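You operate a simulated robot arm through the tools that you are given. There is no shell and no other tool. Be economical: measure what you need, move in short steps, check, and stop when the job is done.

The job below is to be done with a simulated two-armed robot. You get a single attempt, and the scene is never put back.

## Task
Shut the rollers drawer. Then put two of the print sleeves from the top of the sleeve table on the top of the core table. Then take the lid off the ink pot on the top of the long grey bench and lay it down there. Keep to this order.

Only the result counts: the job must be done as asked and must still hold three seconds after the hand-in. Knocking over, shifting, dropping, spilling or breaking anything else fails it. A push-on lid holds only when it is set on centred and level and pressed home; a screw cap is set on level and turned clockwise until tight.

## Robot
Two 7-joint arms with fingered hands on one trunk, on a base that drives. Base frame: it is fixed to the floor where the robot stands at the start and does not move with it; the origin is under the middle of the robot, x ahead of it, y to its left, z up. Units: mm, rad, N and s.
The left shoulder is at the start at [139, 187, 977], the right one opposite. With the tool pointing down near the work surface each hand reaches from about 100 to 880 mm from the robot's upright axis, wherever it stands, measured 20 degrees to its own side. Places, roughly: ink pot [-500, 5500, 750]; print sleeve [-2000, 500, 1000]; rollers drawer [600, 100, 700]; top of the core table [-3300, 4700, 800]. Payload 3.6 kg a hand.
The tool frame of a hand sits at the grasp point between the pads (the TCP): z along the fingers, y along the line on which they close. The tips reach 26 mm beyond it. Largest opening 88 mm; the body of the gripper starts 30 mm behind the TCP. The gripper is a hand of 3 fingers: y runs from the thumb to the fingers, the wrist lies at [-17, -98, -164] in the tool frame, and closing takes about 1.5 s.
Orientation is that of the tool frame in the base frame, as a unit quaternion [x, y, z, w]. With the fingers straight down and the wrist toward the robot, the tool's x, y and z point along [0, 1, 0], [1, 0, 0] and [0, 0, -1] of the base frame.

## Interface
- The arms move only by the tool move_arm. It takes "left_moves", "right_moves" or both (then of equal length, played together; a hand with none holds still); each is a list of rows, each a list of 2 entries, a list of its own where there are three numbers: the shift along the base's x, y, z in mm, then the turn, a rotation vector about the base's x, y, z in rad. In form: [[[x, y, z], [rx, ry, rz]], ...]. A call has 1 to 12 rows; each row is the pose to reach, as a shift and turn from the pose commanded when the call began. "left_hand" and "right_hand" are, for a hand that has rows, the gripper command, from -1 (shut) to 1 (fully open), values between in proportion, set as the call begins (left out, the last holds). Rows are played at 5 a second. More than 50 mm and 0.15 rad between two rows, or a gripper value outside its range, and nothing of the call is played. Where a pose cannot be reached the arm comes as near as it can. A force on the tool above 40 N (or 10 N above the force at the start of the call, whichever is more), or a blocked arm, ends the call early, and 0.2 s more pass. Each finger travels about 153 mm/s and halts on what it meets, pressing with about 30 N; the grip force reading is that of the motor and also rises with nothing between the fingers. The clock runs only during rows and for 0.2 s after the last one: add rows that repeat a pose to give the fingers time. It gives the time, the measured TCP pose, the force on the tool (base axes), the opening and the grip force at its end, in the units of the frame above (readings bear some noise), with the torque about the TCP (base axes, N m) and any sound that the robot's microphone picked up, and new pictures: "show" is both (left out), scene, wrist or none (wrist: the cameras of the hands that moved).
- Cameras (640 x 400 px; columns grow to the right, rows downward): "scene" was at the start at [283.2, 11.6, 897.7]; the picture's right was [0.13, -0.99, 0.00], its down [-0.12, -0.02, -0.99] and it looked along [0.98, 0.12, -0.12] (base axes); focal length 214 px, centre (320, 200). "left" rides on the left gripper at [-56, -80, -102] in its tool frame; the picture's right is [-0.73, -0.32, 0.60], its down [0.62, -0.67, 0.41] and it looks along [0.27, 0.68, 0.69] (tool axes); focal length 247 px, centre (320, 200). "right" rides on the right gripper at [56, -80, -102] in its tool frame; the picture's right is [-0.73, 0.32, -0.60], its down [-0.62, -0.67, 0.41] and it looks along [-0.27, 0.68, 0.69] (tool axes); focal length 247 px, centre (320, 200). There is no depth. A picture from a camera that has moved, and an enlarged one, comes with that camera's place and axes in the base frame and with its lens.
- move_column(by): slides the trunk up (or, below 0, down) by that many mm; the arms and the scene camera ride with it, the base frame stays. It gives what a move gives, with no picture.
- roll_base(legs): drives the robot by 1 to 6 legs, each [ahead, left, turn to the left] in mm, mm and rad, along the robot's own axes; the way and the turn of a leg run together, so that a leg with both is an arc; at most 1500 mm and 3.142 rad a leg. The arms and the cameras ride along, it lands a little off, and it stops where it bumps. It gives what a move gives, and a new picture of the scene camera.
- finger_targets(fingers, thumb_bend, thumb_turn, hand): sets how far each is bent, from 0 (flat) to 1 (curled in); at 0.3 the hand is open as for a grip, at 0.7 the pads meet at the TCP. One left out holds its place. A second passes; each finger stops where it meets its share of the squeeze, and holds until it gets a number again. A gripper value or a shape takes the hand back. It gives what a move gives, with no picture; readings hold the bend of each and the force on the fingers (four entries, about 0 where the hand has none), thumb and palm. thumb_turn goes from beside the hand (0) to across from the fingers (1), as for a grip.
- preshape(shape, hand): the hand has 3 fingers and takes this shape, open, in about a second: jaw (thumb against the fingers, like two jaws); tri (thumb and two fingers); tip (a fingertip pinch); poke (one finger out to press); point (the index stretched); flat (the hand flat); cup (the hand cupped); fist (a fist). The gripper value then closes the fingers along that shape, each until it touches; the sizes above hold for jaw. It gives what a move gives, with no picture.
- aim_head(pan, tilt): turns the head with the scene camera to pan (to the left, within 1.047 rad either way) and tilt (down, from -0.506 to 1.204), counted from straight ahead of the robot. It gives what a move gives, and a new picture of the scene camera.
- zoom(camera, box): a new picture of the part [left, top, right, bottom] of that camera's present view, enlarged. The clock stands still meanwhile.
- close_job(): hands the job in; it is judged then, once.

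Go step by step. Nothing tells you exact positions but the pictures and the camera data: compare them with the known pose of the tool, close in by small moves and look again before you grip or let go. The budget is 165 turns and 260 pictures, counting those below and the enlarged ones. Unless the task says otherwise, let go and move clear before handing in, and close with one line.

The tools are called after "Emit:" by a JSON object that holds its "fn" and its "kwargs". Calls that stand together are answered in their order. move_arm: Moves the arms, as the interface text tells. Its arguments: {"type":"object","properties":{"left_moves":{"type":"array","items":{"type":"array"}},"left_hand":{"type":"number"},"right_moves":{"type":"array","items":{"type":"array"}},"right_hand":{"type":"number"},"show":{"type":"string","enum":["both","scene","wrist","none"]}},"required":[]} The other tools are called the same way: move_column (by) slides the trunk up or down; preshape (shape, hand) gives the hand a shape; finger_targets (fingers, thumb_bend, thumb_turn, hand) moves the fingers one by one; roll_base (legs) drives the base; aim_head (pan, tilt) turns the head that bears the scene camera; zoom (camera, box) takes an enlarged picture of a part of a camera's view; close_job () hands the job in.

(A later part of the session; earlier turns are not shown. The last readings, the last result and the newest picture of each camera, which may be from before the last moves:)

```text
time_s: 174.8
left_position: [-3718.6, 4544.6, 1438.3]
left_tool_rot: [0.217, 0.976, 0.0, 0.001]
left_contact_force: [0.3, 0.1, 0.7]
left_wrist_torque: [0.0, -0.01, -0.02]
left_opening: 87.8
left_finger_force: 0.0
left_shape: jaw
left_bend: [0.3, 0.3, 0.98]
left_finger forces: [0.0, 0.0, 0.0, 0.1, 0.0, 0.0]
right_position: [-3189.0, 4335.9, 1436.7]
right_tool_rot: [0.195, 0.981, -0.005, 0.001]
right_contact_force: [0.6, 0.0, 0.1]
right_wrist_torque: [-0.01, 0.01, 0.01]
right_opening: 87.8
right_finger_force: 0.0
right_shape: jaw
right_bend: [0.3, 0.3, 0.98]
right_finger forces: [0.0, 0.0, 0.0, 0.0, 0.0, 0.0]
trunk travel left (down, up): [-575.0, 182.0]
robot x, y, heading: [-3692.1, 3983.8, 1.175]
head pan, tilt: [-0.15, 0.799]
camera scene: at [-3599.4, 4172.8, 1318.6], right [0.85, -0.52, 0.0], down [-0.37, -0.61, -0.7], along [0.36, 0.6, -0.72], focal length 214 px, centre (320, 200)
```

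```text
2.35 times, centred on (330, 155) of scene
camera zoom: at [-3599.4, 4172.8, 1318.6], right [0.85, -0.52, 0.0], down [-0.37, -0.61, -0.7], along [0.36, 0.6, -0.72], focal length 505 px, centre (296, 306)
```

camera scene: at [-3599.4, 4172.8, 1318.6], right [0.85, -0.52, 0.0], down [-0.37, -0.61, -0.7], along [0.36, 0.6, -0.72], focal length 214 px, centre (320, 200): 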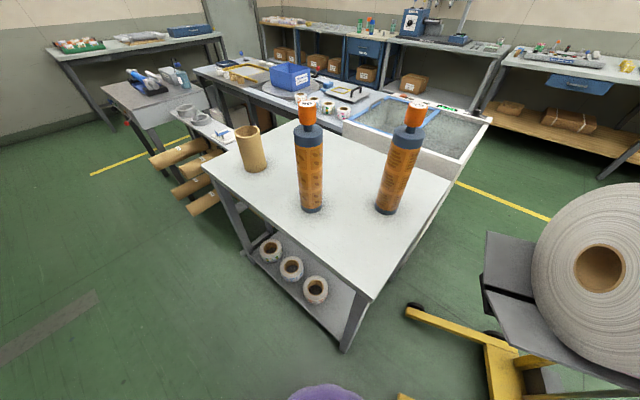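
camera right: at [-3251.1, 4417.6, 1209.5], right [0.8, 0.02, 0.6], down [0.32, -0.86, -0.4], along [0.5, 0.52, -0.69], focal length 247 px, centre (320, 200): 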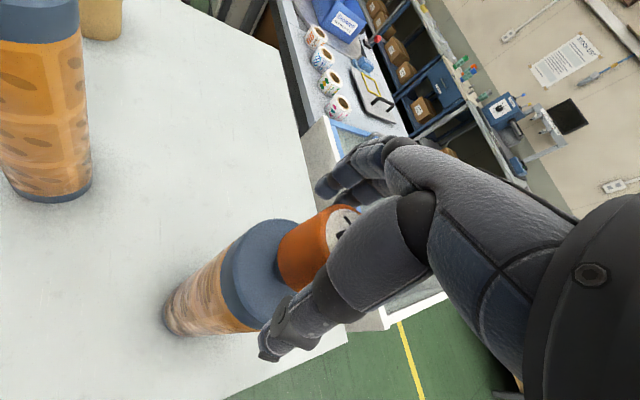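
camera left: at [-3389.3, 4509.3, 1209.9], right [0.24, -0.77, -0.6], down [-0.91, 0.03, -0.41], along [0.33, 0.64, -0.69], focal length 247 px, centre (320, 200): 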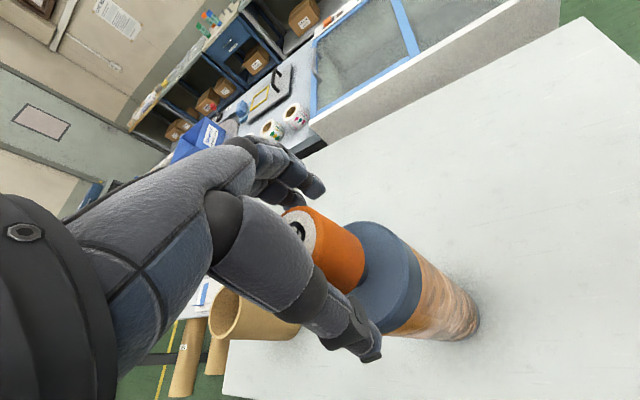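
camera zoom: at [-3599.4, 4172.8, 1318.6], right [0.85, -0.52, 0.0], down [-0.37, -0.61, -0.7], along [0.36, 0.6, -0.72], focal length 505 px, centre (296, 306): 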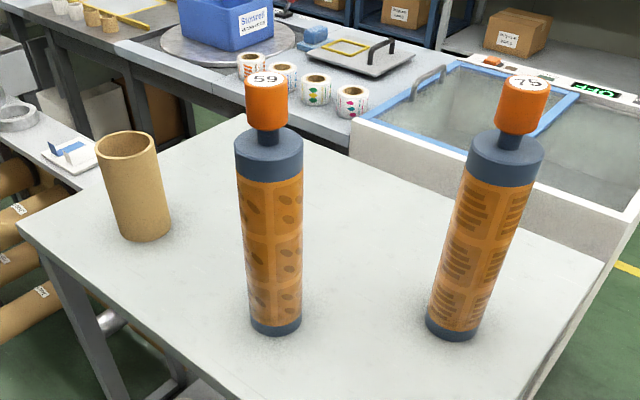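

Two print sleeves are placed. Next I turn right to face the long bench side, and slide back along the aisle past the lift truck.

Emit:
{"fn": "roll_base", "kwargs": {"legs": [[0, 0, -0.875]]}}

Emit:
{"fn": "roll_base", "kwargs": {"legs": [[-100, -1010, 0]]}}

Emit:
{"fn": "aim_head", "kwargs": {"pan": 0, "tilt": 0.55}}

```text
time_s: 177.5
left_position: [-3277.5, 4363.8, 1437.4]
left_tool_rot: [0.611, 0.792, -0.002, 0.0]
left_contact_force: [0.2, -0.7, 0.3]
left_wrist_torque: [0.01, 0.01, 0.02]
left_opening: 88.0
left_finger_force: 0.1
left_shape: jaw
left_bend: [0.3, 0.3, 0.98]
left_finger forces: [0.1, 0.1, 0.0, 0.0, 0.0, 0.0]
right_position: [-3101.2, 3822.9, 1437.0]
right_tool_rot: [0.592, 0.806, -0.005, -0.001]
right_contact_force: [-0.6, -0.6, 0.6]
right_wrist_torque: [-0.01, 0.01, 0.03]
right_opening: 87.7
right_finger_force: 0.1
right_shape: jaw
right_bend: [0.3, 0.3, 0.98]
right_finger forces: [0.0, 0.1, 0.1, 0.1, 0.0, 0.0]
trunk travel left (down, up): [-575.0, 182.0]
robot x, y, heading: [-3694.8, 3984.5, 0.296]
head pan, tilt: [-0.15, 0.799]
camera scene: at [-3487.0, 4033.9, 1318.2], right [0.14, -0.99, 0.0], down [-0.71, -0.1, -0.7], along [0.69, 0.1, -0.72], focal length 214 px, centre (320, 200)
```

scene: 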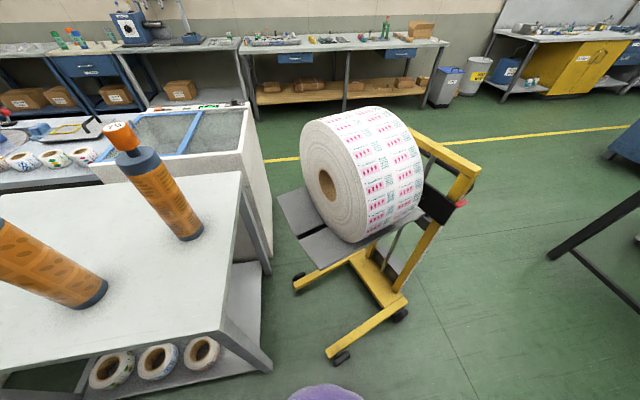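

```text
time_s: 182.8
left_position: [-3079.1, 3360.9, 1438.5]
left_tool_rot: [0.615, 0.789, -0.003, 0.001]
left_contact_force: [0.4, 0.1, 0.6]
left_wrist_torque: [-0.01, -0.01, -0.01]
left_opening: 88.4
left_finger_force: 0.0
left_shape: jaw
left_bend: [0.3, 0.3, 0.98]
left_finger forces: [0.0, 0.0, 0.0, 0.1, 0.0, 0.1]
right_position: [-2906.5, 2819.4, 1436.3]
right_tool_rot: [0.597, 0.803, -0.004, -0.002]
right_contact_force: [-0.4, 0.2, -0.8]
right_wrist_torque: [-0.01, 0.02, 0.02]
right_opening: 87.9
right_finger_force: 0.1
right_shape: jaw
right_bend: [0.3, 0.3, 0.98]
right_finger forces: [0.0, 0.0, 0.1, 0.0, 0.1, 0.0]
trunk travel left (down, up): [-575.0, 182.0]
robot x, y, heading: [-3499.5, 2983.7, 0.286]
head pan, tilt: [-0.15, 0.799]
camera scene: at [-3292.0, 3033.8, 1318.2], right [0.13, -0.99, 0.0], down [-0.71, -0.1, -0.7], along [0.69, 0.09, -0.72], focal length 214 px, centre (320, 200)
```

scene: 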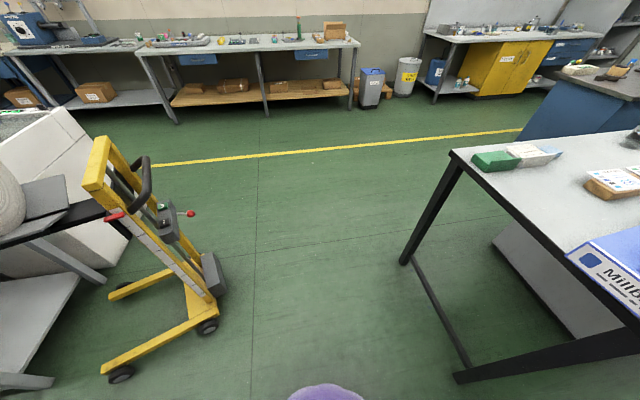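

```text
time_s: 183.5
left_position: [-3078.6, 3362.2, 1438.4]
left_tool_rot: [0.614, 0.789, -0.003, 0.001]
left_contact_force: [-0.1, -0.4, -0.3]
left_wrist_torque: [-0.02, -0.01, 0.0]
left_opening: 88.0
left_finger_force: 0.0
left_shape: jaw
left_bend: [0.3, 0.3, 0.98]
left_finger forces: [0.0, 0.1, 0.0, 0.1, 0.0, 0.1]
right_position: [-2906.2, 2817.9, 1436.1]
right_tool_rot: [0.596, 0.803, -0.005, -0.002]
right_contact_force: [0.4, 1.2, 0.7]
right_wrist_torque: [0.01, 0.02, -0.01]
right_opening: 88.0
right_finger_force: 0.1
right_shape: jaw
right_bend: [0.3, 0.3, 0.98]
right_finger forces: [0.0, 0.0, 0.1, 0.1, 0.1, 0.1]
trunk travel left (down, up): [-575.0, 182.0]
robot x, y, heading: [-3497.1, 2987.3, 0.282]
head pan, tilt: [0.0, 0.55]
camera scene: at [-3285.8, 3048.4, 1339.6], right [0.28, -0.96, 0.0], down [-0.5, -0.15, -0.85], along [0.82, 0.24, -0.52], focal length 214 px, centre (320, 200)
```

scene: 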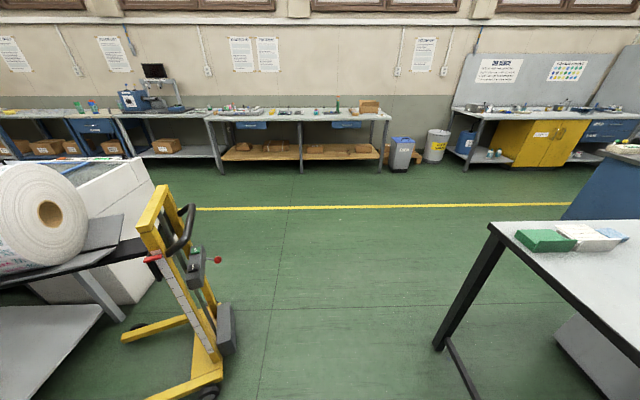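

The corridor between lift truck and desk is clear. Driving ahead toward the long bench.

Emit:
{"fn": "roll_base", "kwargs": {"legs": [[1300, -60, 0.01], [1100, 0, 0]]}}

Emit:
{"fn": "aim_head", "kwargs": {"pan": 0.8, "tilt": 0.4}}

```text
time_s: 195.3
left_position: [-778.7, 4050.1, 1437.5]
left_tool_rot: [0.6, 0.8, -0.002, 0.001]
left_contact_force: [-0.5, 0.6, 0.2]
left_wrist_torque: [0.02, 0.04, -0.03]
left_opening: 87.7
left_finger_force: 0.1
left_shape: jaw
left_bend: [0.3, 0.3, 0.98]
left_finger forces: [0.0, 0.0, 0.0, 0.1, 0.0, 0.0]
right_position: [-584.8, 3514.3, 1436.7]
right_tool_rot: [0.581, 0.814, -0.005, -0.001]
right_contact_force: [-0.4, 0.1, 0.2]
right_wrist_torque: [-0.01, 0.0, 0.01]
right_opening: 87.9
right_finger_force: 0.1
right_shape: jaw
right_bend: [0.3, 0.3, 0.98]
right_finger forces: [0.0, 0.0, 0.0, 0.0, 0.1, 0.0]
trunk travel left (down, up): [-575.0, 182.0]
robot x, y, heading: [-1184.5, 3664.3, 0.317]
head pan, tilt: [0.0, 0.55]
camera scene: at [-972.9, 3730.3, 1339.6], right [0.32, -0.95, 0.0], down [-0.5, -0.16, -0.85], along [0.81, 0.27, -0.52], focal length 214 px, centre (320, 200)
```

scene: 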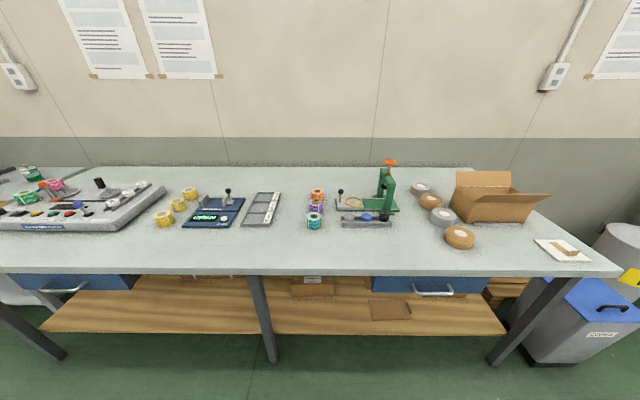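

```text
time_s: 196.5
left_position: [-777.1, 4050.7, 1438.0]
left_tool_rot: [0.601, 0.799, -0.002, 0.0]
left_contact_force: [0.7, -0.6, -1.0]
left_wrist_torque: [-0.03, 0.01, -0.03]
left_opening: 87.9
left_finger_force: 0.0
left_shape: jaw
left_bend: [0.3, 0.3, 0.98]
left_finger forces: [0.1, 0.0, 0.0, 0.0, 0.0, 0.1]
right_position: [-585.3, 3514.4, 1436.0]
right_tool_rot: [0.581, 0.814, -0.004, -0.001]
right_contact_force: [0.0, 0.1, 0.3]
right_wrist_torque: [0.04, 0.01, -0.02]
right_opening: 87.8
right_finger_force: 0.0
right_shape: jaw
right_bend: [0.3, 0.3, 0.98]
right_finger forces: [0.0, 0.1, 0.1, 0.1, 0.0, 0.1]
trunk travel left (down, up): [-575.0, 182.0]
robot x, y, heading: [-1182.6, 3656.0, 0.322]
head pan, tilt: [0.799, 0.4]
camera scene: at [-1017.7, 3785.4, 1353.3], right [0.9, -0.44, 0.0], down [-0.17, -0.35, -0.92], along [0.4, 0.83, -0.39], focal length 214 px, centre (320, 200)
```

scene: 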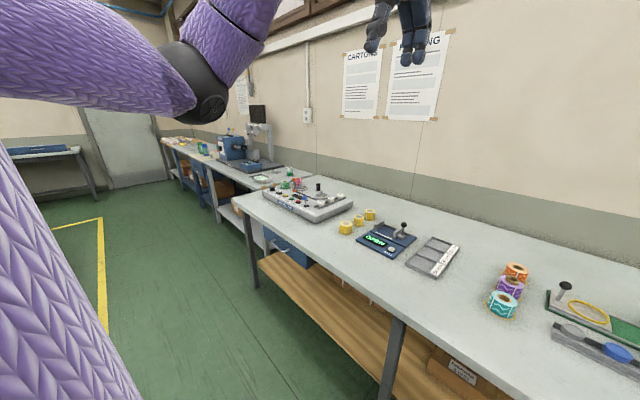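

This bench has packing gear. The stated ink-pot place projects near pixel (287,184), at the start of the next bench; zoom in.

Emit:
{"fn": "zoom", "kwargs": {"camera": "scene", "box": [150, 100, 350, 225]}}

```text
3.20 times, centred on (250, 162) of scene
camera zoom: at [-1017.7, 3785.4, 1353.3], right [0.9, -0.44, 0.0], down [-0.17, -0.35, -0.92], along [0.4, 0.83, -0.39], focal length 686 px, centre (544, 320)
```

zoom: 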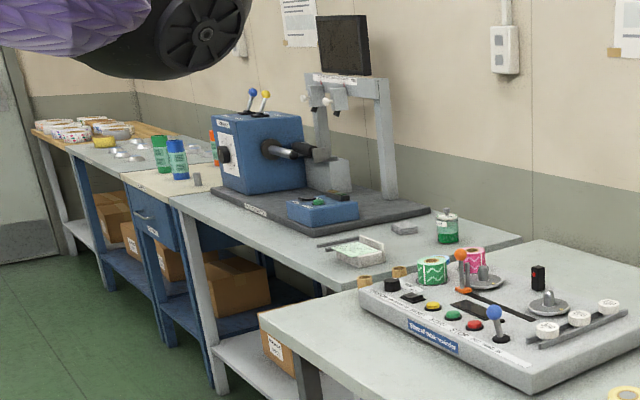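

I see a glass jar with green ink and a lid at the back right corner of the next bench section — that's the ink pot, around (-450,5560). Sliding left along the benches to it.

Emit:
{"fn": "roll_base", "kwargs": {"legs": [[0, 1450, -0.02]]}}

Emit:
{"fn": "aim_head", "kwargs": {"pan": 0.1, "tilt": 0.6}}

```text
time_s: 203.5
left_position: [-1210.0, 5388.0, 1435.7]
left_tool_rot: [0.605, 0.797, -0.003, 0.0]
left_contact_force: [0.7, 0.0, -0.7]
left_wrist_torque: [0.04, 0.0, -0.03]
left_opening: 87.9
left_finger_force: 0.0
left_shape: jaw
left_bend: [0.3, 0.3, 0.98]
left_finger forces: [0.0, 0.0, 0.1, 0.0, 0.0, 0.1]
right_position: [-1024.7, 4850.0, 1436.8]
right_tool_rot: [0.587, 0.81, -0.005, -0.001]
right_contact_force: [-0.5, -0.2, 0.8]
right_wrist_torque: [0.01, -0.01, -0.01]
right_opening: 88.1
right_finger_force: 0.1
right_shape: jaw
right_bend: [0.3, 0.3, 0.98]
right_finger forces: [0.1, 0.0, 0.0, 0.0, 0.0, 0.0]
trunk travel left (down, up): [-575.0, 182.0]
robot x, y, heading: [-1623.0, 5000.7, 0.311]
head pan, tilt: [0.799, 0.4]
camera scene: at [-1453.0, 5125.9, 1353.3], right [0.89, -0.45, 0.0], down [-0.17, -0.35, -0.92], along [0.41, 0.82, -0.39], focal length 214 px, centre (320, 200)
```

scene: 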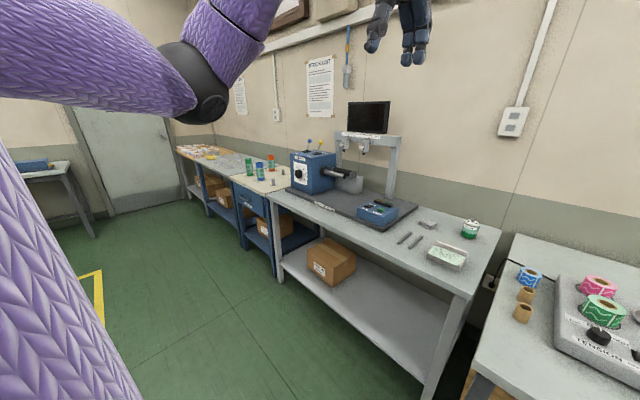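

```text
time_s: 204.6
left_position: [-1209.9, 5388.1, 1437.3]
left_tool_rot: [0.606, 0.796, -0.002, 0.0]
left_contact_force: [0.6, -0.4, -0.4]
left_wrist_torque: [-0.01, 0.01, 0.01]
left_opening: 87.9
left_finger_force: 0.1
left_shape: jaw
left_bend: [0.3, 0.3, 0.98]
left_finger forces: [0.0, 0.0, 0.0, 0.0, 0.0, 0.1]
right_position: [-1023.1, 4850.1, 1436.6]
right_tool_rot: [0.586, 0.81, -0.005, -0.001]
right_contact_force: [-0.6, -0.3, -0.4]
right_wrist_torque: [0.0, 0.01, -0.02]
right_opening: 87.6
right_finger_force: 0.1
right_shape: jaw
right_bend: [0.3, 0.3, 0.98]
right_finger forces: [0.1, 0.0, 0.0, 0.0, 0.1, 0.1]
trunk travel left (down, up): [-575.0, 182.0]
robot x, y, heading: [-1619.6, 5002.9, 0.304]
head pan, tilt: [0.099, 0.6]
camera scene: at [-1413.2, 5078.1, 1335.1], right [0.4, -0.92, 0.0], down [-0.52, -0.22, -0.83], along [0.76, 0.33, -0.56], focal length 214 px, centre (320, 200)
```

scene: 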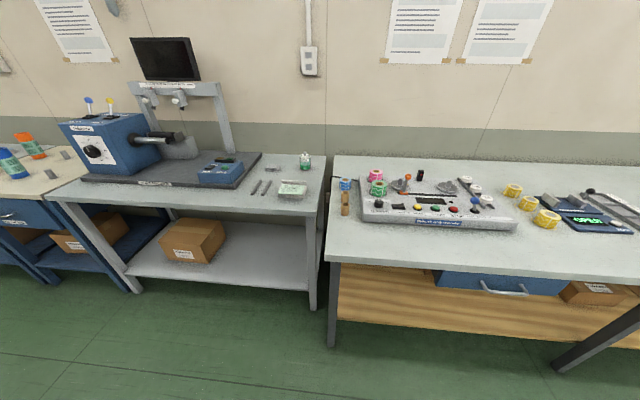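

The pot triangulates to about (-556,5528), z≈900, some 330 mm in from the bench front. Driving closer.

Emit:
{"fn": "roll_base", "kwargs": {"legs": [[400, -30, 0]]}}

Emit:
{"fn": "aim_head", "kwargs": {"pan": 0.35, "tilt": 0.6}}

Emit:
{"fn": "zoom", "kwargs": {"camera": "scene", "box": [260, 100, 420, 220]}}

```text
time_s: 207.1
left_position: [-814.6, 5488.3, 1437.9]
left_tool_rot: [0.603, 0.798, -0.003, 0.0]
left_contact_force: [0.5, -0.4, 1.1]
left_wrist_torque: [0.01, 0.05, -0.01]
left_opening: 87.6
left_finger_force: 0.0
left_shape: jaw
left_bend: [0.3, 0.3, 0.98]
left_finger forces: [0.1, 0.0, 0.0, 0.1, 0.0, 0.0]
right_position: [-625.0, 4949.4, 1436.5]
right_tool_rot: [0.585, 0.811, -0.004, -0.001]
right_contact_force: [-0.2, -0.2, 0.0]
right_wrist_torque: [0.0, -0.02, 0.0]
right_opening: 87.8
right_finger_force: 0.0
right_shape: jaw
right_bend: [0.3, 0.3, 0.98]
right_finger forces: [0.1, 0.0, 0.0, 0.0, 0.0, 0.0]
trunk travel left (down, up): [-575.0, 182.0]
robot x, y, heading: [-1223.6, 5099.7, 0.317]
head pan, tilt: [0.099, 0.6]
camera scene: at [-1016.7, 5175.9, 1335.1], right [0.4, -0.92, 0.0], down [-0.52, -0.23, -0.82], along [0.76, 0.33, -0.57], focal length 214 px, centre (320, 200)
```

scene: 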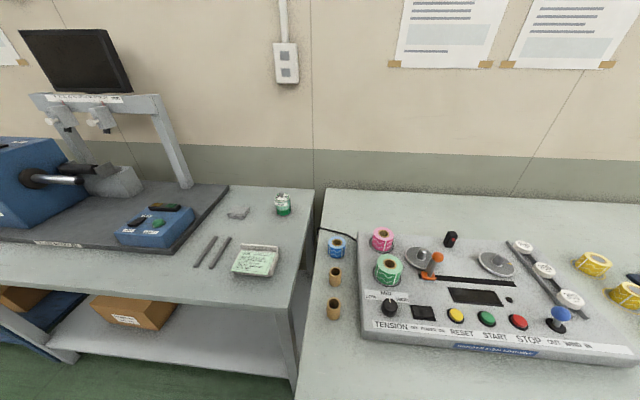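

```text
time_s: 207.9
left_position: [-814.9, 5487.1, 1438.1]
left_tool_rot: [0.603, 0.798, -0.002, 0.001]
left_contact_force: [-0.8, -0.2, 0.8]
left_wrist_torque: [-0.02, 0.04, 0.02]
left_opening: 87.7
left_finger_force: 0.0
left_shape: jaw
left_bend: [0.3, 0.3, 0.98]
left_finger forces: [0.1, 0.1, 0.1, 0.0, 0.1, 0.0]
right_position: [-626.7, 4948.8, 1436.9]
right_tool_rot: [0.585, 0.811, -0.005, -0.001]
right_contact_force: [0.3, 0.0, 0.2]
right_wrist_torque: [0.01, -0.02, -0.01]
right_opening: 87.6
right_finger_force: 0.0
right_shape: jaw
right_bend: [0.3, 0.3, 0.98]
right_finger forces: [0.1, 0.0, 0.0, 0.0, 0.0, 0.0]
trunk travel left (down, up): [-575.0, 182.0]
robot x, y, heading: [-1224.4, 5100.7, 0.312]
head pan, tilt: [0.351, 0.6]
camera scene: at [-1028.6, 5194.7, 1335.2], right [0.62, -0.79, 0.0], down [-0.45, -0.35, -0.83], along [0.65, 0.51, -0.56], focal length 214 px, centre (320, 200)
```

scene: 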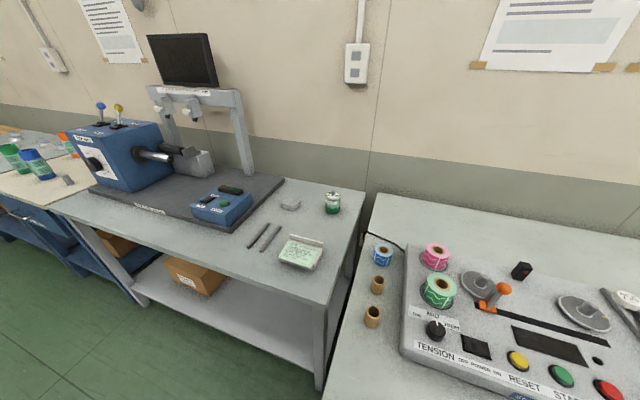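

```text
3.33 times, centred on (340, 160) of scene
camera zoom: at [-1028.6, 5194.7, 1335.2], right [0.62, -0.79, 0.0], down [-0.45, -0.35, -0.83], along [0.65, 0.51, -0.56], focal length 715 px, centre (253, 333)
```

zoom: 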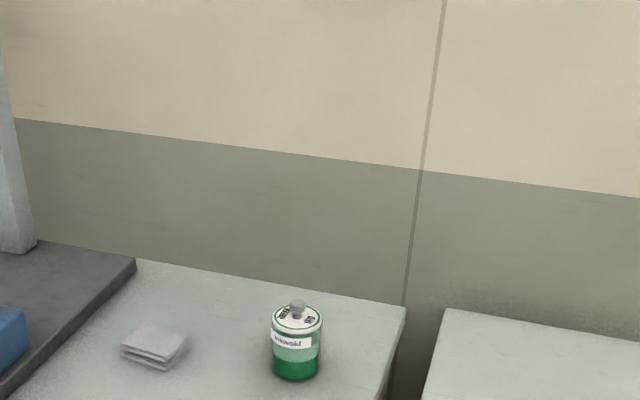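

The pot is a small glass jar with green ink and a lid with a knob. I'll come 200 mm closer, lower the trunk 300 mm and view it with the left hand camera.

Emit:
{"fn": "roll_base", "kwargs": {"legs": [[190, 0, -0.015]]}}

Emit:
{"fn": "move_column", "kwargs": {"by": -250}}

Emit:
{"fn": "aim_head", "kwargs": {"pan": 0.3, "tilt": 0.6}}

Emit:
{"fn": "zoom", "kwargs": {"camera": "left", "box": [0, 0, 640, 400]}}

```text
time_s: 209.2
left_position: [-769.5, 5485.7, 1438.4]
left_tool_rot: [0.609, 0.793, 0.0, 0.0]
left_contact_force: [-0.1, 0.2, 0.0]
left_wrist_torque: [-0.02, -0.02, -0.01]
left_opening: 87.8
left_finger_force: 0.0
left_shape: jaw
left_bend: [0.3, 0.3, 0.98]
left_finger forces: [0.0, 0.0, 0.0, 0.0, 0.0, 0.0]
right_position: [-586.5, 4944.5, 1438.7]
right_tool_rot: [0.591, 0.807, -0.002, 0.0]
right_contact_force: [-0.3, -0.2, -0.2]
right_wrist_torque: [0.01, 0.0, -0.04]
right_opening: 87.9
right_finger_force: 0.0
right_shape: jaw
right_bend: [0.3, 0.3, 0.98]
right_finger forces: [0.0, 0.1, 0.0, 0.0, 0.0, 0.0]
trunk travel left (down, up): [-575.0, 182.0]
robot x, y, heading: [-1181.0, 5108.8, 0.301]
head pan, tilt: [0.351, 0.6]
stopped in leg 1: the robot was blocked; the commanded pose is now the measured one
camera scene: at [-985.7, 5196.6, 1335.5], right [0.61, -0.8, 0.0], down [-0.45, -0.34, -0.83], along [0.66, 0.5, -0.56], focal length 214 px, centre (320, 200)
```

scene: 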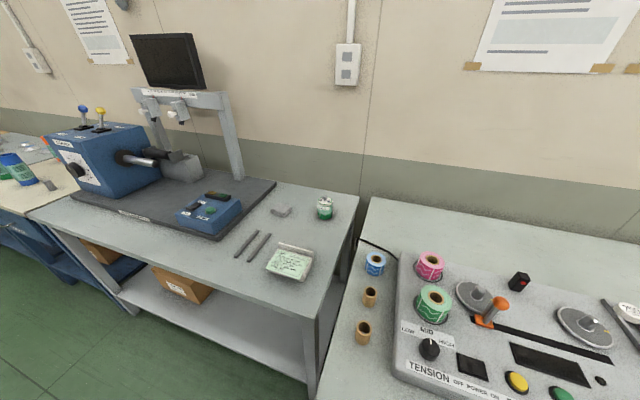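

```text
time_s: 211.8
left_position: [-766.9, 5485.5, 1188.0]
left_tool_rot: [0.609, 0.793, -0.002, 0.001]
left_contact_force: [0.3, 0.5, 0.4]
left_wrist_torque: [0.01, 0.01, -0.02]
left_opening: 87.7
left_finger_force: 0.1
left_shape: jaw
left_bend: [0.3, 0.3, 0.98]
left_finger forces: [0.1, 0.0, 0.1, 0.1, 0.0, 0.0]
right_position: [-585.8, 4947.3, 1187.4]
right_tool_rot: [0.59, 0.807, -0.004, 0.0]
right_contact_force: [0.1, -0.5, -0.6]
right_wrist_torque: [0.01, -0.02, 0.0]
right_opening: 87.8
right_finger_force: 0.0
right_shape: jaw
right_bend: [0.3, 0.3, 0.98]
right_finger forces: [0.1, 0.1, 0.1, 0.0, 0.0, 0.1]
trunk travel left (down, up): [-325.0, 432.0]
robot x, y, heading: [-1181.1, 5106.0, 0.3]
head pan, tilt: [0.351, 0.6]
```

```text
time_s: 212.4
left_position: [-766.9, 5486.7, 1187.6]
left_tool_rot: [0.608, 0.794, -0.002, 0.001]
left_contact_force: [-0.3, -0.5, 0.3]
left_wrist_torque: [-0.02, -0.01, 0.01]
left_opening: 87.8
left_finger_force: 0.1
left_shape: jaw
left_bend: [0.3, 0.3, 0.98]
left_finger forces: [0.1, 0.1, 0.0, 0.0, 0.0, 0.0]
right_position: [-586.6, 4946.1, 1188.5]
right_tool_rot: [0.59, 0.807, -0.005, 0.0]
right_contact_force: [0.2, -1.3, 0.0]
right_wrist_torque: [0.03, -0.02, -0.02]
right_opening: 87.8
right_finger_force: 0.0
right_shape: jaw
right_bend: [0.3, 0.3, 0.98]
right_finger forces: [0.0, 0.0, 0.0, 0.0, 0.0, 0.0]
trunk travel left (down, up): [-325.0, 432.0]
robot x, y, heading: [-1182.3, 5102.7, 0.3]
head pan, tilt: [0.3, 0.6]
camera scene: at [-961.0, 5200.9, 1072.8], right [0.57, -0.82, 0.0], down [-0.47, -0.32, -0.82], along [0.68, 0.47, -0.57], focal length 214 px, centre (320, 200)
```

scene: 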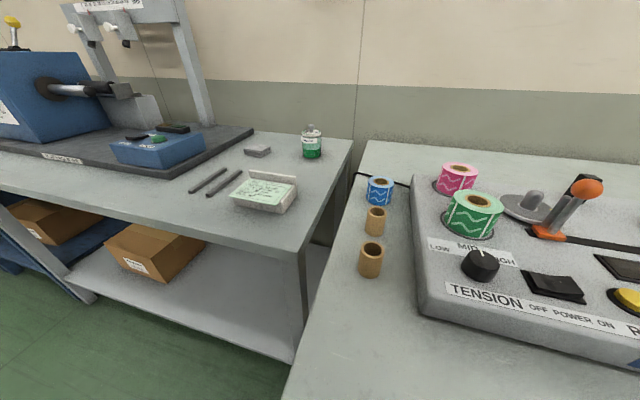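

```text
1.00 times, centred on (320, 200) of left (not enlarged: the box is as wide or as high as the picture)
camera zoom: at [-829.2, 5412.3, 1291.0], right [-0.12, -0.79, -0.6], down [-0.8, 0.43, -0.41], along [0.58, 0.43, -0.69], focal length 247 px, centre (320, 200)
```

zoom: 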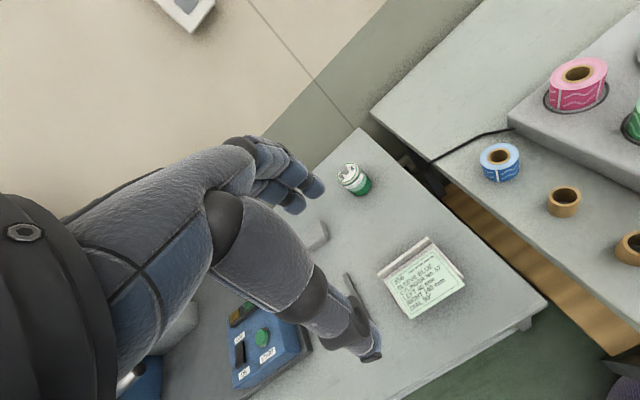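

Refined: pot at about (-410,5605), z≈815, and bench section 1 juts out and blocks me here. I'll tuck the left arm in, go left in front of the pot's section and use the right hand.

Emit:
{"fn": "move_arm", "kwargs": {"left_moves": [[[-40, -5, 0], [0, 0, 0]], [[-80, -8, 0], [0, 0, 0]], [[-120, -10, 0], [0, 0, 0]], [[-160, -12, 0], [0, 0, 0]], [[-200, -14, 0], [0, 0, 0]], [[-245, -15, 0], [0, 0, 0]], [[-245, -15, 0], [0, 0, 0]]], "show": "none"}}

Emit:
{"fn": "roll_base", "kwargs": {"legs": [[-60, 0, 0], [0, 490, 0]]}}

```text
time_s: 214.0
left_position: [-998.1, 5483.5, 1210.3]
left_tool_rot: [0.609, 0.793, -0.003, 0.0]
left_contact_force: [-0.1, 0.1, -0.3]
left_wrist_torque: [-0.02, 0.01, 0.01]
left_opening: 88.0
left_finger_force: 0.1
left_shape: jaw
left_bend: [0.3, 0.3, 0.98]
left_finger forces: [0.0, 0.0, 0.1, 0.0, 0.1, 0.0]
left hand out of reach, approached as far as the arm can: row 5, 6, 7
right_position: [-584.9, 4946.1, 1186.6]
right_tool_rot: [0.591, 0.807, -0.003, 0.0]
right_contact_force: [-0.3, -0.6, 0.2]
right_wrist_torque: [0.01, 0.02, 0.02]
right_opening: 88.0
right_finger_force: 0.1
right_shape: jaw
right_bend: [0.3, 0.3, 0.98]
right_finger forces: [0.1, 0.1, 0.0, 0.0, 0.0, 0.1]
trunk travel left (down, up): [-325.0, 432.0]
robot x, y, heading: [-1182.7, 5109.3, 0.304]
head pan, tilt: [0.3, 0.6]
```

```text
time_s: 217.5
left_position: [-1201.2, 5933.5, 1210.0]
left_tool_rot: [0.608, 0.794, -0.001, 0.001]
left_contact_force: [0.4, 0.1, 0.2]
left_wrist_torque: [-0.05, 0.0, 0.03]
left_opening: 88.0
left_finger_force: 0.1
left_shape: jaw
left_bend: [0.3, 0.3, 0.98]
left_finger forces: [0.1, 0.0, 0.0, 0.0, 0.0, 0.0]
right_position: [-789.0, 5397.2, 1188.4]
right_tool_rot: [0.591, 0.807, -0.004, 0.0]
right_contact_force: [0.0, 0.0, 0.3]
right_wrist_torque: [-0.03, 0.02, 0.0]
right_opening: 87.9
right_finger_force: 0.1
right_shape: jaw
right_bend: [0.3, 0.3, 0.98]
right_finger forces: [0.0, 0.0, 0.0, 0.1, 0.0, 0.0]
trunk travel left (down, up): [-325.0, 432.0]
robot x, y, heading: [-1385.0, 5556.3, 0.303]
head pan, tilt: [0.3, 0.6]
camera scene: at [-1164.1, 5651.3, 1072.8], right [0.57, -0.82, 0.0], down [-0.47, -0.32, -0.82], along [0.68, 0.47, -0.57], focal length 214 px, centre (320, 200)
```

scene: 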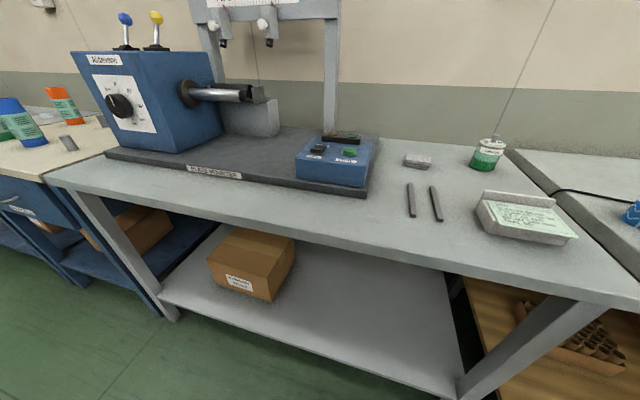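

Now in front of the pot's section. Moving forward 200 mm, right hand toward the pot.

Emit:
{"fn": "roll_base", "kwargs": {"legs": [[200, 0, 0]]}}

Emit:
{"fn": "aim_head", "kwargs": {"pan": -0.2, "tilt": 0.5}}

Emit:
{"fn": "zoom", "kwargs": {"camera": "right", "box": [0, 0, 640, 400]}}

```text
time_s: 219.1
left_position: [-1005.4, 5994.8, 1210.2]
left_tool_rot: [0.608, 0.794, -0.002, 0.0]
left_contact_force: [-0.3, 0.4, -0.4]
left_wrist_torque: [-0.02, -0.04, 0.0]
left_opening: 87.8
left_finger_force: 0.1
left_shape: jaw
left_bend: [0.3, 0.3, 0.98]
left_finger forces: [0.1, 0.0, 0.0, 0.0, 0.0, 0.0]
right_position: [-593.4, 5455.5, 1187.0]
right_tool_rot: [0.59, 0.807, -0.004, -0.001]
right_contact_force: [-0.3, 0.2, -0.7]
right_wrist_torque: [0.0, 0.01, -0.01]
right_opening: 87.8
right_finger_force: 0.0
right_shape: jaw
right_bend: [0.3, 0.3, 0.98]
right_finger forces: [0.1, 0.1, 0.0, 0.0, 0.0, 0.0]
trunk travel left (down, up): [-325.0, 432.0]
robot x, y, heading: [-1189.8, 5617.7, 0.303]
head pan, tilt: [0.3, 0.6]
camera scene: at [-969.2, 5710.7, 1072.5], right [0.56, -0.83, 0.0], down [-0.47, -0.32, -0.82], along [0.68, 0.47, -0.57], focal length 214 px, centre (320, 200)
```

scene: 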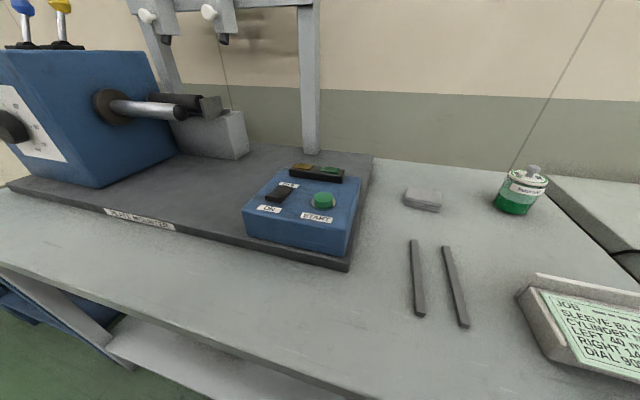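

```text
time_s: 220.0
left_position: [-1006.7, 5994.6, 1209.9]
left_tool_rot: [0.609, 0.793, -0.002, 0.002]
left_contact_force: [0.7, -0.6, 0.0]
left_wrist_torque: [0.01, -0.03, 0.01]
left_opening: 88.0
left_finger_force: 0.1
left_shape: jaw
left_bend: [0.3, 0.3, 0.98]
left_finger forces: [0.0, 0.0, 0.0, 0.0, 0.0, 0.0]
right_position: [-594.4, 5455.0, 1187.2]
right_tool_rot: [0.591, 0.807, -0.004, 0.0]
right_contact_force: [0.1, 1.3, -0.4]
right_wrist_torque: [-0.01, 0.03, -0.04]
right_opening: 87.7
right_finger_force: 0.0
right_shape: jaw
right_bend: [0.3, 0.3, 0.98]
right_finger forces: [0.0, 0.0, 0.1, 0.1, 0.0, 0.0]
trunk travel left (down, up): [-325.0, 432.0]
robot x, y, heading: [-1192.6, 5617.9, 0.3]
head pan, tilt: [-0.201, 0.499]
camera scene: at [-952.7, 5669.5, 1081.9], right [0.1, -0.99, 0.0], down [-0.48, -0.05, -0.88], along [0.87, 0.09, -0.48], focal length 214 px, centre (320, 200)
```

scene: 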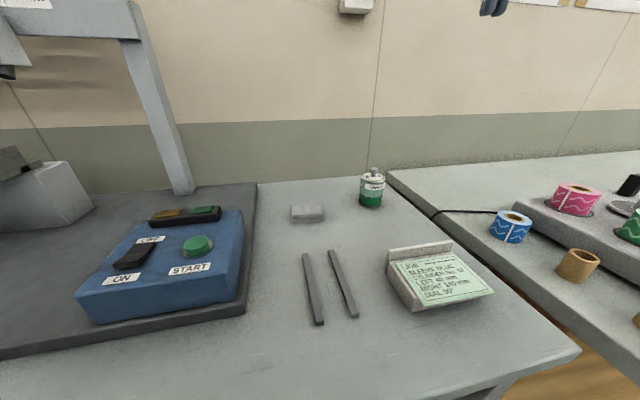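

```text
1.00 times, centred on (320, 200) of right (not enlarged: the box is as wide or as high as the picture)
camera zoom: at [-686.4, 5485.6, 1290.1], right [0.53, -0.6, 0.6], down [-0.45, -0.8, -0.4], along [0.72, -0.06, -0.69], focal length 247 px, centre (320, 200)
```

zoom: 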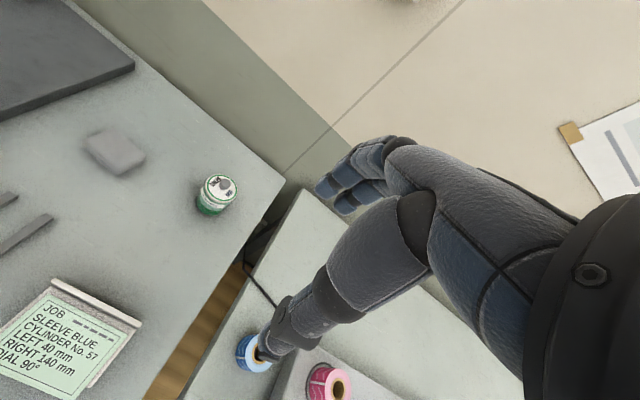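

The lid's knob is at about (-449,5589), z≈887. Moving the right hand above it to look closely.

Emit:
{"fn": "move_arm", "kwargs": {"right_moves": [[[36, 33, -30], [0, 0, 0]], [[72, 66, -60], [0, 0, 0]], [[108, 100, -90], [0, 0, 0]], [[125, 120, -120], [0, 0, 0]], [[125, 120, -160], [0, 0, 0]], [[125, 120, -180], [0, 0, 0]]], "right_hand": 1, "show": "wrist"}}

Emit:
{"fn": "zoom", "kwargs": {"camera": "scene", "box": [330, 140, 420, 220]}}

```text
refused: row 1 steps farther than a row can; nothing moved
```

```text
5.00 times, centred on (375, 180) of scene
camera zoom: at [-952.7, 5669.5, 1081.9], right [0.1, -0.99, 0.0], down [-0.48, -0.05, -0.88], along [0.87, 0.09, -0.48], focal length 1072 px, centre (45, 300)
```

zoom: 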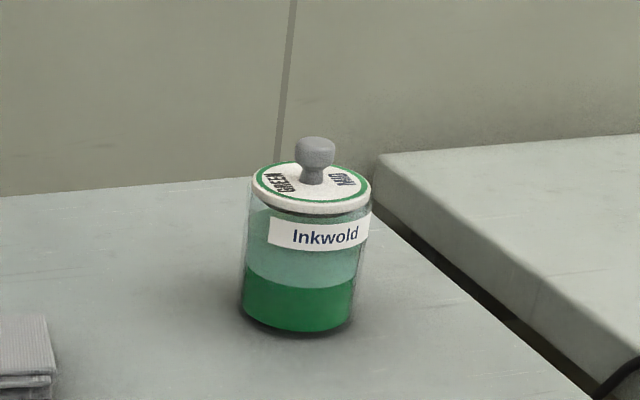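

The lid is a disc (~59 mm) with a ~20 mm mushroom knob, top at z≈900; bench top ≈800. I'll move the right hand above it and try the fingertip-pinch shape in the air first.

Emit:
{"fn": "move_arm", "kwargs": {"right_moves": [[[28, 26, -20], [0, 0, 0]], [[56, 52, -40], [0, 0, 0]], [[84, 78, -60], [0, 0, 0]], [[112, 104, -80], [0, 0, 0]], [[140, 130, -100], [0, 0, 0]], [[145, 134, -140], [0, 0, 0]], [[145, 134, -180], [0, 0, 0]]], "right_hand": 1, "show": "none"}}

Emit:
{"fn": "preshape", "kwargs": {"shape": "tip", "hand": "right"}}

Emit:
{"fn": "zoom", "kwargs": {"camera": "right", "box": [0, 0, 640, 400]}}

Emit:
{"fn": "move_arm", "kwargs": {"right_moves": [[[0, 0, 0], [0, 0, 0]], [[0, 0, 0], [0, 0, 0]], [[0, 0, 0], [0, 0, 0]], [[0, 0, 0], [0, 0, 0]], [[0, 0, 0], [0, 0, 0]], [[0, 0, 0], [0, 0, 0]], [[0, 0, 0], [0, 0, 0]]], "right_hand": -1, "show": "both"}}

```text
time_s: 221.6
left_position: [-1006.1, 5994.2, 1210.5]
left_tool_rot: [0.609, 0.793, -0.002, 0.0]
left_contact_force: [0.3, -0.6, -0.5]
left_wrist_torque: [0.01, -0.01, 0.0]
left_opening: 88.0
left_finger_force: 0.0
left_shape: jaw
left_bend: [0.3, 0.3, 0.98]
left_finger forces: [0.1, 0.0, 0.1, 0.0, 0.2, 0.0]
right_position: [-448.3, 5592.7, 1008.8]
right_tool_rot: [0.591, 0.806, -0.003, 0.0]
right_contact_force: [0.1, 0.1, -0.7]
right_wrist_torque: [0.0, 0.02, 0.0]
right_opening: 87.9
right_finger_force: 0.1
right_shape: jaw
right_bend: [0.3, 0.3, 0.98]
right_finger forces: [0.0, 0.0, 0.0, 0.0, 0.0, 0.0]
trunk travel left (down, up): [-325.0, 432.0]
robot x, y, heading: [-1189.8, 5618.5, 0.298]
head pan, tilt: [-0.201, 0.499]
```

```text
time_s: 222.5
left_position: [-1007.8, 5992.4, 1210.2]
left_tool_rot: [0.608, 0.794, -0.002, 0.001]
left_contact_force: [-0.9, 0.6, 0.1]
left_wrist_torque: [-0.02, -0.02, 0.0]
left_opening: 87.8
left_finger_force: 0.1
left_shape: jaw
left_bend: [0.3, 0.3, 0.98]
left_finger forces: [0.0, 0.0, 0.1, 0.1, 0.1, 0.1]
right_position: [-449.0, 5591.0, 1009.6]
right_tool_rot: [0.591, 0.807, -0.004, 0.0]
right_contact_force: [-0.1, -0.3, -0.2]
right_wrist_torque: [0.05, 0.0, 0.02]
right_opening: 87.8
right_finger_force: 0.0
right_shape: tip
right_bend: [0.3, 0.3, 0.98]
right_finger forces: [0.1, 0.0, 0.0, 0.0, 0.0, 0.1]
trunk travel left (down, up): [-325.0, 432.0]
robot x, y, heading: [-1189.4, 5614.9, 0.304]
head pan, tilt: [-0.201, 0.499]
```

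```text
1.00 times, centred on (320, 200) of right (not enlarged: the box is as wide or as high as the picture)
camera zoom: at [-540.2, 5621.0, 1112.1], right [0.53, -0.6, 0.6], down [-0.45, -0.8, -0.4], along [0.72, -0.06, -0.69], focal length 247 px, centre (320, 200)
```

zoom: 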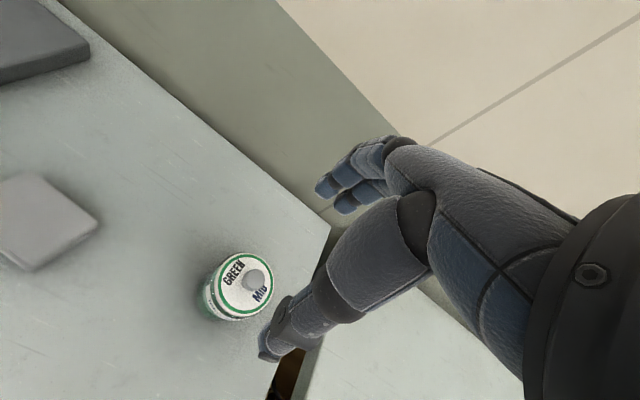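

```text
time_s: 224.1
left_position: [-1007.2, 5993.9, 1210.4]
left_tool_rot: [0.609, 0.793, -0.001, 0.001]
left_contact_force: [-0.3, -0.7, -0.3]
left_wrist_torque: [-0.01, 0.0, -0.03]
left_opening: 87.9
left_finger_force: 0.0
left_shape: jaw
left_bend: [0.3, 0.3, 0.98]
left_finger forces: [0.0, 0.0, 0.0, 0.1, 0.1, 0.0]
right_position: [-448.8, 5591.8, 1009.1]
right_tool_rot: [0.59, 0.807, -0.005, 0.0]
right_contact_force: [0.4, 0.3, 0.4]
right_wrist_torque: [-0.04, 0.0, 0.02]
right_opening: 0.0
right_finger_force: 30.6
right_shape: tip
right_bend: [0.7, 0.46, 1.0]
right_finger forces: [0.0, 0.1, 0.0, 0.1, 0.0, 0.1]
trunk travel left (down, up): [-325.0, 432.0]
robot x, y, heading: [-1192.3, 5610.6, 0.298]
head pan, tilt: [-0.201, 0.499]
camera scene: at [-952.7, 5669.5, 1081.9], right [0.1, -1.0, 0.0], down [-0.48, -0.05, -0.88], along [0.87, 0.09, -0.48], focal length 214 px, centre (320, 200)
camera right: at [-540.2, 5621.0, 1111.8], right [0.53, -0.6, 0.6], down [-0.45, -0.8, -0.4], along [0.72, -0.06, -0.69], focal length 247 px, centre (320, 200)
```

scene: 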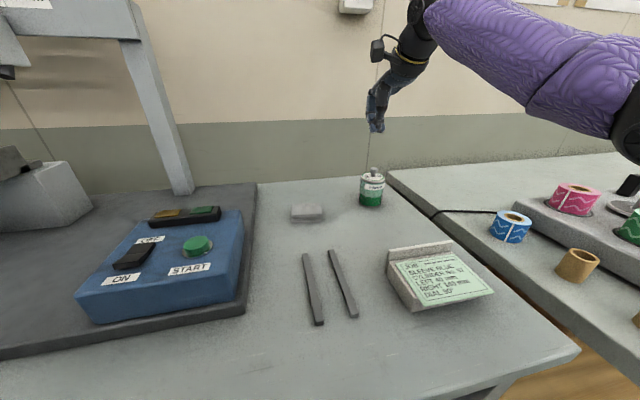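
right: 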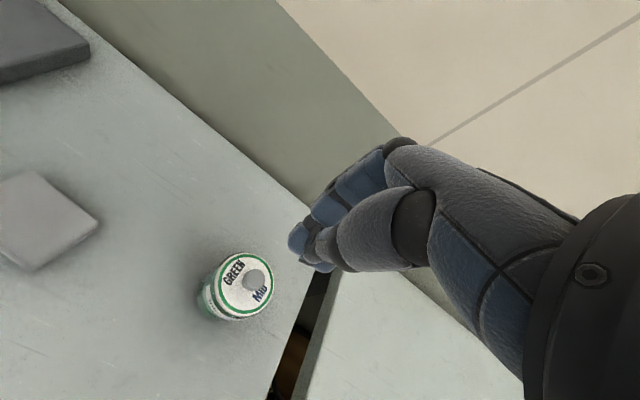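

The pinch works, but the three-digit jaw centres better on a round knob. Back to jaw, descend so the fingertips stop just above the lid disc.

Emit:
{"fn": "preshape", "kwargs": {"shape": "jaw", "hand": "right"}}

Emit:
{"fn": "move_arm", "kwargs": {"right_moves": [[[1, -3, -30], [0, 0, 0]], [[2, -5, -60], [0, 0, 0]], [[2, -5, -85], [0, 0, 0]], [[2, -5, -95], [0, 0, 0]], [[2, -5, -95], [0, 0, 0]]], "show": "both"}}

Emit:
{"fn": "zoom", "kwargs": {"camera": "scene", "box": [330, 110, 430, 220]}}

```text
time_s: 225.0
left_position: [-1007.2, 5993.0, 1211.1]
left_tool_rot: [0.609, 0.793, -0.002, 0.0]
left_contact_force: [-0.1, -0.6, 0.3]
left_wrist_torque: [-0.04, 0.0, 0.02]
left_opening: 87.9
left_finger_force: 0.1
left_shape: jaw
left_bend: [0.3, 0.3, 0.98]
left_finger forces: [0.1, 0.0, 0.1, 0.1, 0.0, 0.0]
right_position: [-449.7, 5591.3, 1008.7]
right_tool_rot: [0.591, 0.807, -0.004, 0.0]
right_contact_force: [-0.9, 0.5, -0.4]
right_wrist_torque: [-0.01, -0.02, 0.02]
right_opening: 87.6
right_finger_force: 0.0
right_shape: jaw
right_bend: [0.3, 0.3, 0.98]
right_finger forces: [0.1, 0.1, 0.0, 0.0, 0.0, 0.0]
trunk travel left (down, up): [-325.0, 432.0]
robot x, y, heading: [-1190.3, 5615.8, 0.299]
head pan, tilt: [-0.201, 0.499]
```

```text
time_s: 226.2
left_position: [-1007.0, 5993.0, 1210.9]
left_tool_rot: [0.609, 0.794, -0.002, 0.001]
left_contact_force: [-0.1, 0.4, 0.8]
left_wrist_torque: [-0.01, -0.05, -0.01]
left_opening: 87.9
left_finger_force: 0.0
left_shape: jaw
left_bend: [0.3, 0.3, 0.98]
left_finger forces: [0.1, 0.0, 0.0, 0.0, 0.0, 0.0]
right_position: [-448.6, 5584.8, 911.8]
right_tool_rot: [0.591, 0.807, -0.004, 0.0]
right_contact_force: [0.5, -0.3, -0.9]
right_wrist_torque: [0.0, -0.02, 0.03]
right_opening: 87.8
right_finger_force: 0.0
right_shape: jaw
right_bend: [0.3, 0.3, 0.98]
right_finger forces: [0.0, 0.1, 0.0, 0.1, 0.0, 0.0]
trunk travel left (down, up): [-325.0, 432.0]
robot x, y, heading: [-1190.9, 5614.5, 0.297]
head pan, tilt: [-0.201, 0.499]
camera scene: at [-952.7, 5669.5, 1081.9], right [0.1, -1.0, 0.0], down [-0.48, -0.05, -0.88], along [0.87, 0.09, -0.48], focal length 214 px, centre (320, 200)
camera right: at [-539.3, 5614.7, 1014.6], right [0.53, -0.6, 0.6], down [-0.45, -0.8, -0.4], along [0.72, -0.06, -0.69], focal length 247 px, centre (320, 200)
```

scene: 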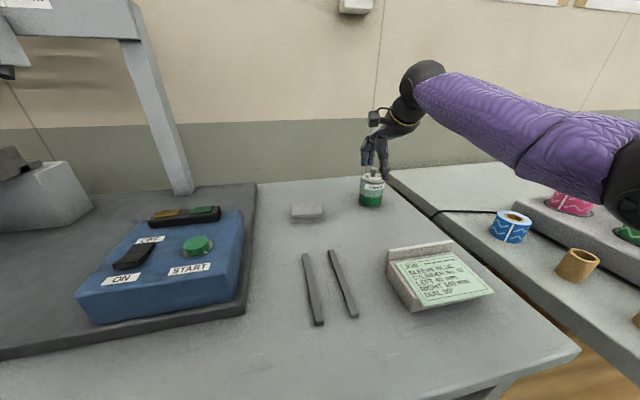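
right: 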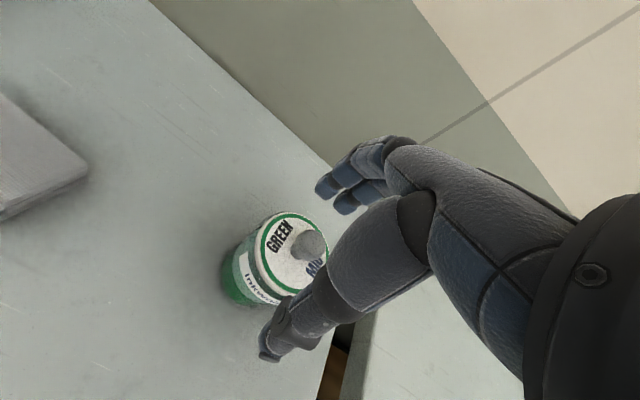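

```text
3.64 times, centred on (380, 165) of scene
camera zoom: at [-952.7, 5669.5, 1081.9], right [0.1, -1.0, 0.0], down [-0.48, -0.05, -0.88], along [0.87, 0.09, -0.48], focal length 780 px, centre (102, 327)
```

zoom: 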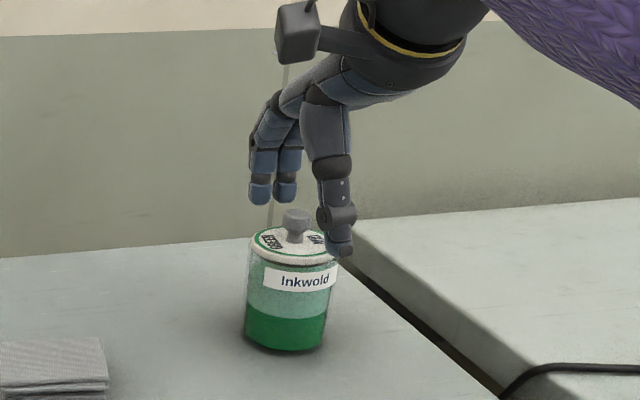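

The knob sits right between the digits, about 15 mm below the grasp point. Closing.

Emit:
{"fn": "move_arm", "kwargs": {"right_moves": [[[0, 0, 0], [0, 0, 0]], [[0, 0, 0], [0, 0, 0]], [[0, 0, 0], [0, 0, 0]], [[0, 0, 0], [0, 0, 0]], [[0, 0, 0], [0, 0, 0]], [[0, 0, 0], [0, 0, 0]], [[0, 0, 0], [0, 0, 0]], [[0, 0, 0], [0, 0, 0]]], "right_hand": -1, "show": "wrist"}}

Emit:
{"fn": "zoom", "kwargs": {"camera": "scene", "box": [330, 110, 430, 220]}}

```text
time_s: 228.0
left_position: [-1007.0, 5993.7, 1210.6]
left_tool_rot: [0.609, 0.793, -0.001, 0.001]
left_contact_force: [0.2, 0.7, -0.5]
left_wrist_torque: [-0.03, -0.02, 0.01]
left_opening: 87.7
left_finger_force: 0.0
left_shape: jaw
left_bend: [0.3, 0.3, 0.98]
left_finger forces: [0.0, 0.0, 0.0, 0.1, 0.0, 0.1]
right_position: [-448.3, 5585.8, 912.6]
right_tool_rot: [0.59, 0.807, -0.004, 0.0]
right_contact_force: [0.2, 0.1, 0.7]
right_wrist_torque: [0.01, 0.0, 0.0]
right_opening: 8.4
right_finger_force: 30.0
right_shape: jaw
right_bend: [0.64, 0.73, 1.0]
right_finger forces: [13.9, 13.7, 0.0, 0.0, 26.3, 0.0]
trunk travel left (down, up): [-325.0, 432.0]
robot x, y, heading: [-1188.2, 5612.7, 0.302]
head pan, tilt: [-0.201, 0.499]
heard: snap
camera right: at [-539.3, 5614.8, 1014.8], right [0.53, -0.6, 0.6], down [-0.45, -0.8, -0.4], along [0.72, -0.06, -0.69], focal length 247 px, centre (320, 200)
```

right: 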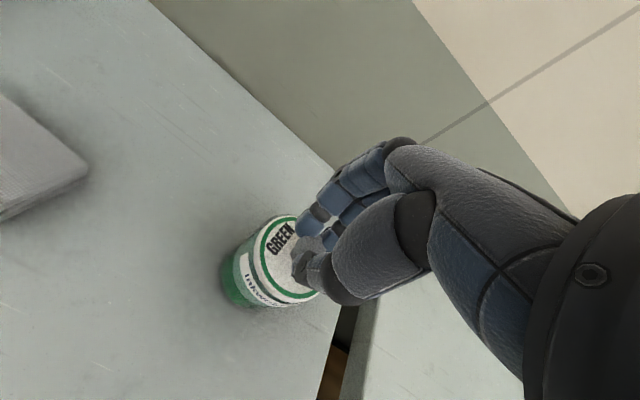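

```text
3.64 times, centred on (380, 165) of scene
camera zoom: at [-952.7, 5669.5, 1081.9], right [0.1, -1.0, 0.0], down [-0.48, -0.05, -0.88], along [0.87, 0.09, -0.48], focal length 780 px, centre (102, 327)
```

zoom: 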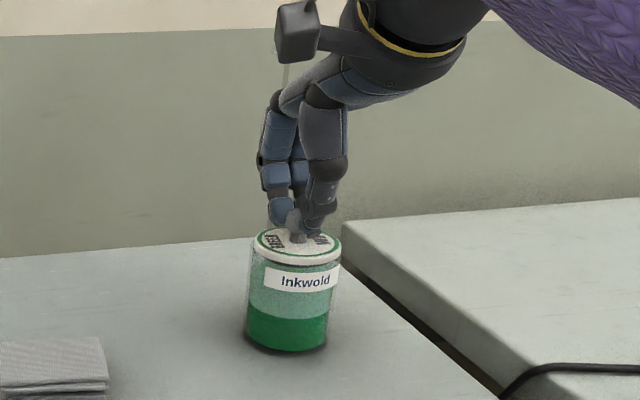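

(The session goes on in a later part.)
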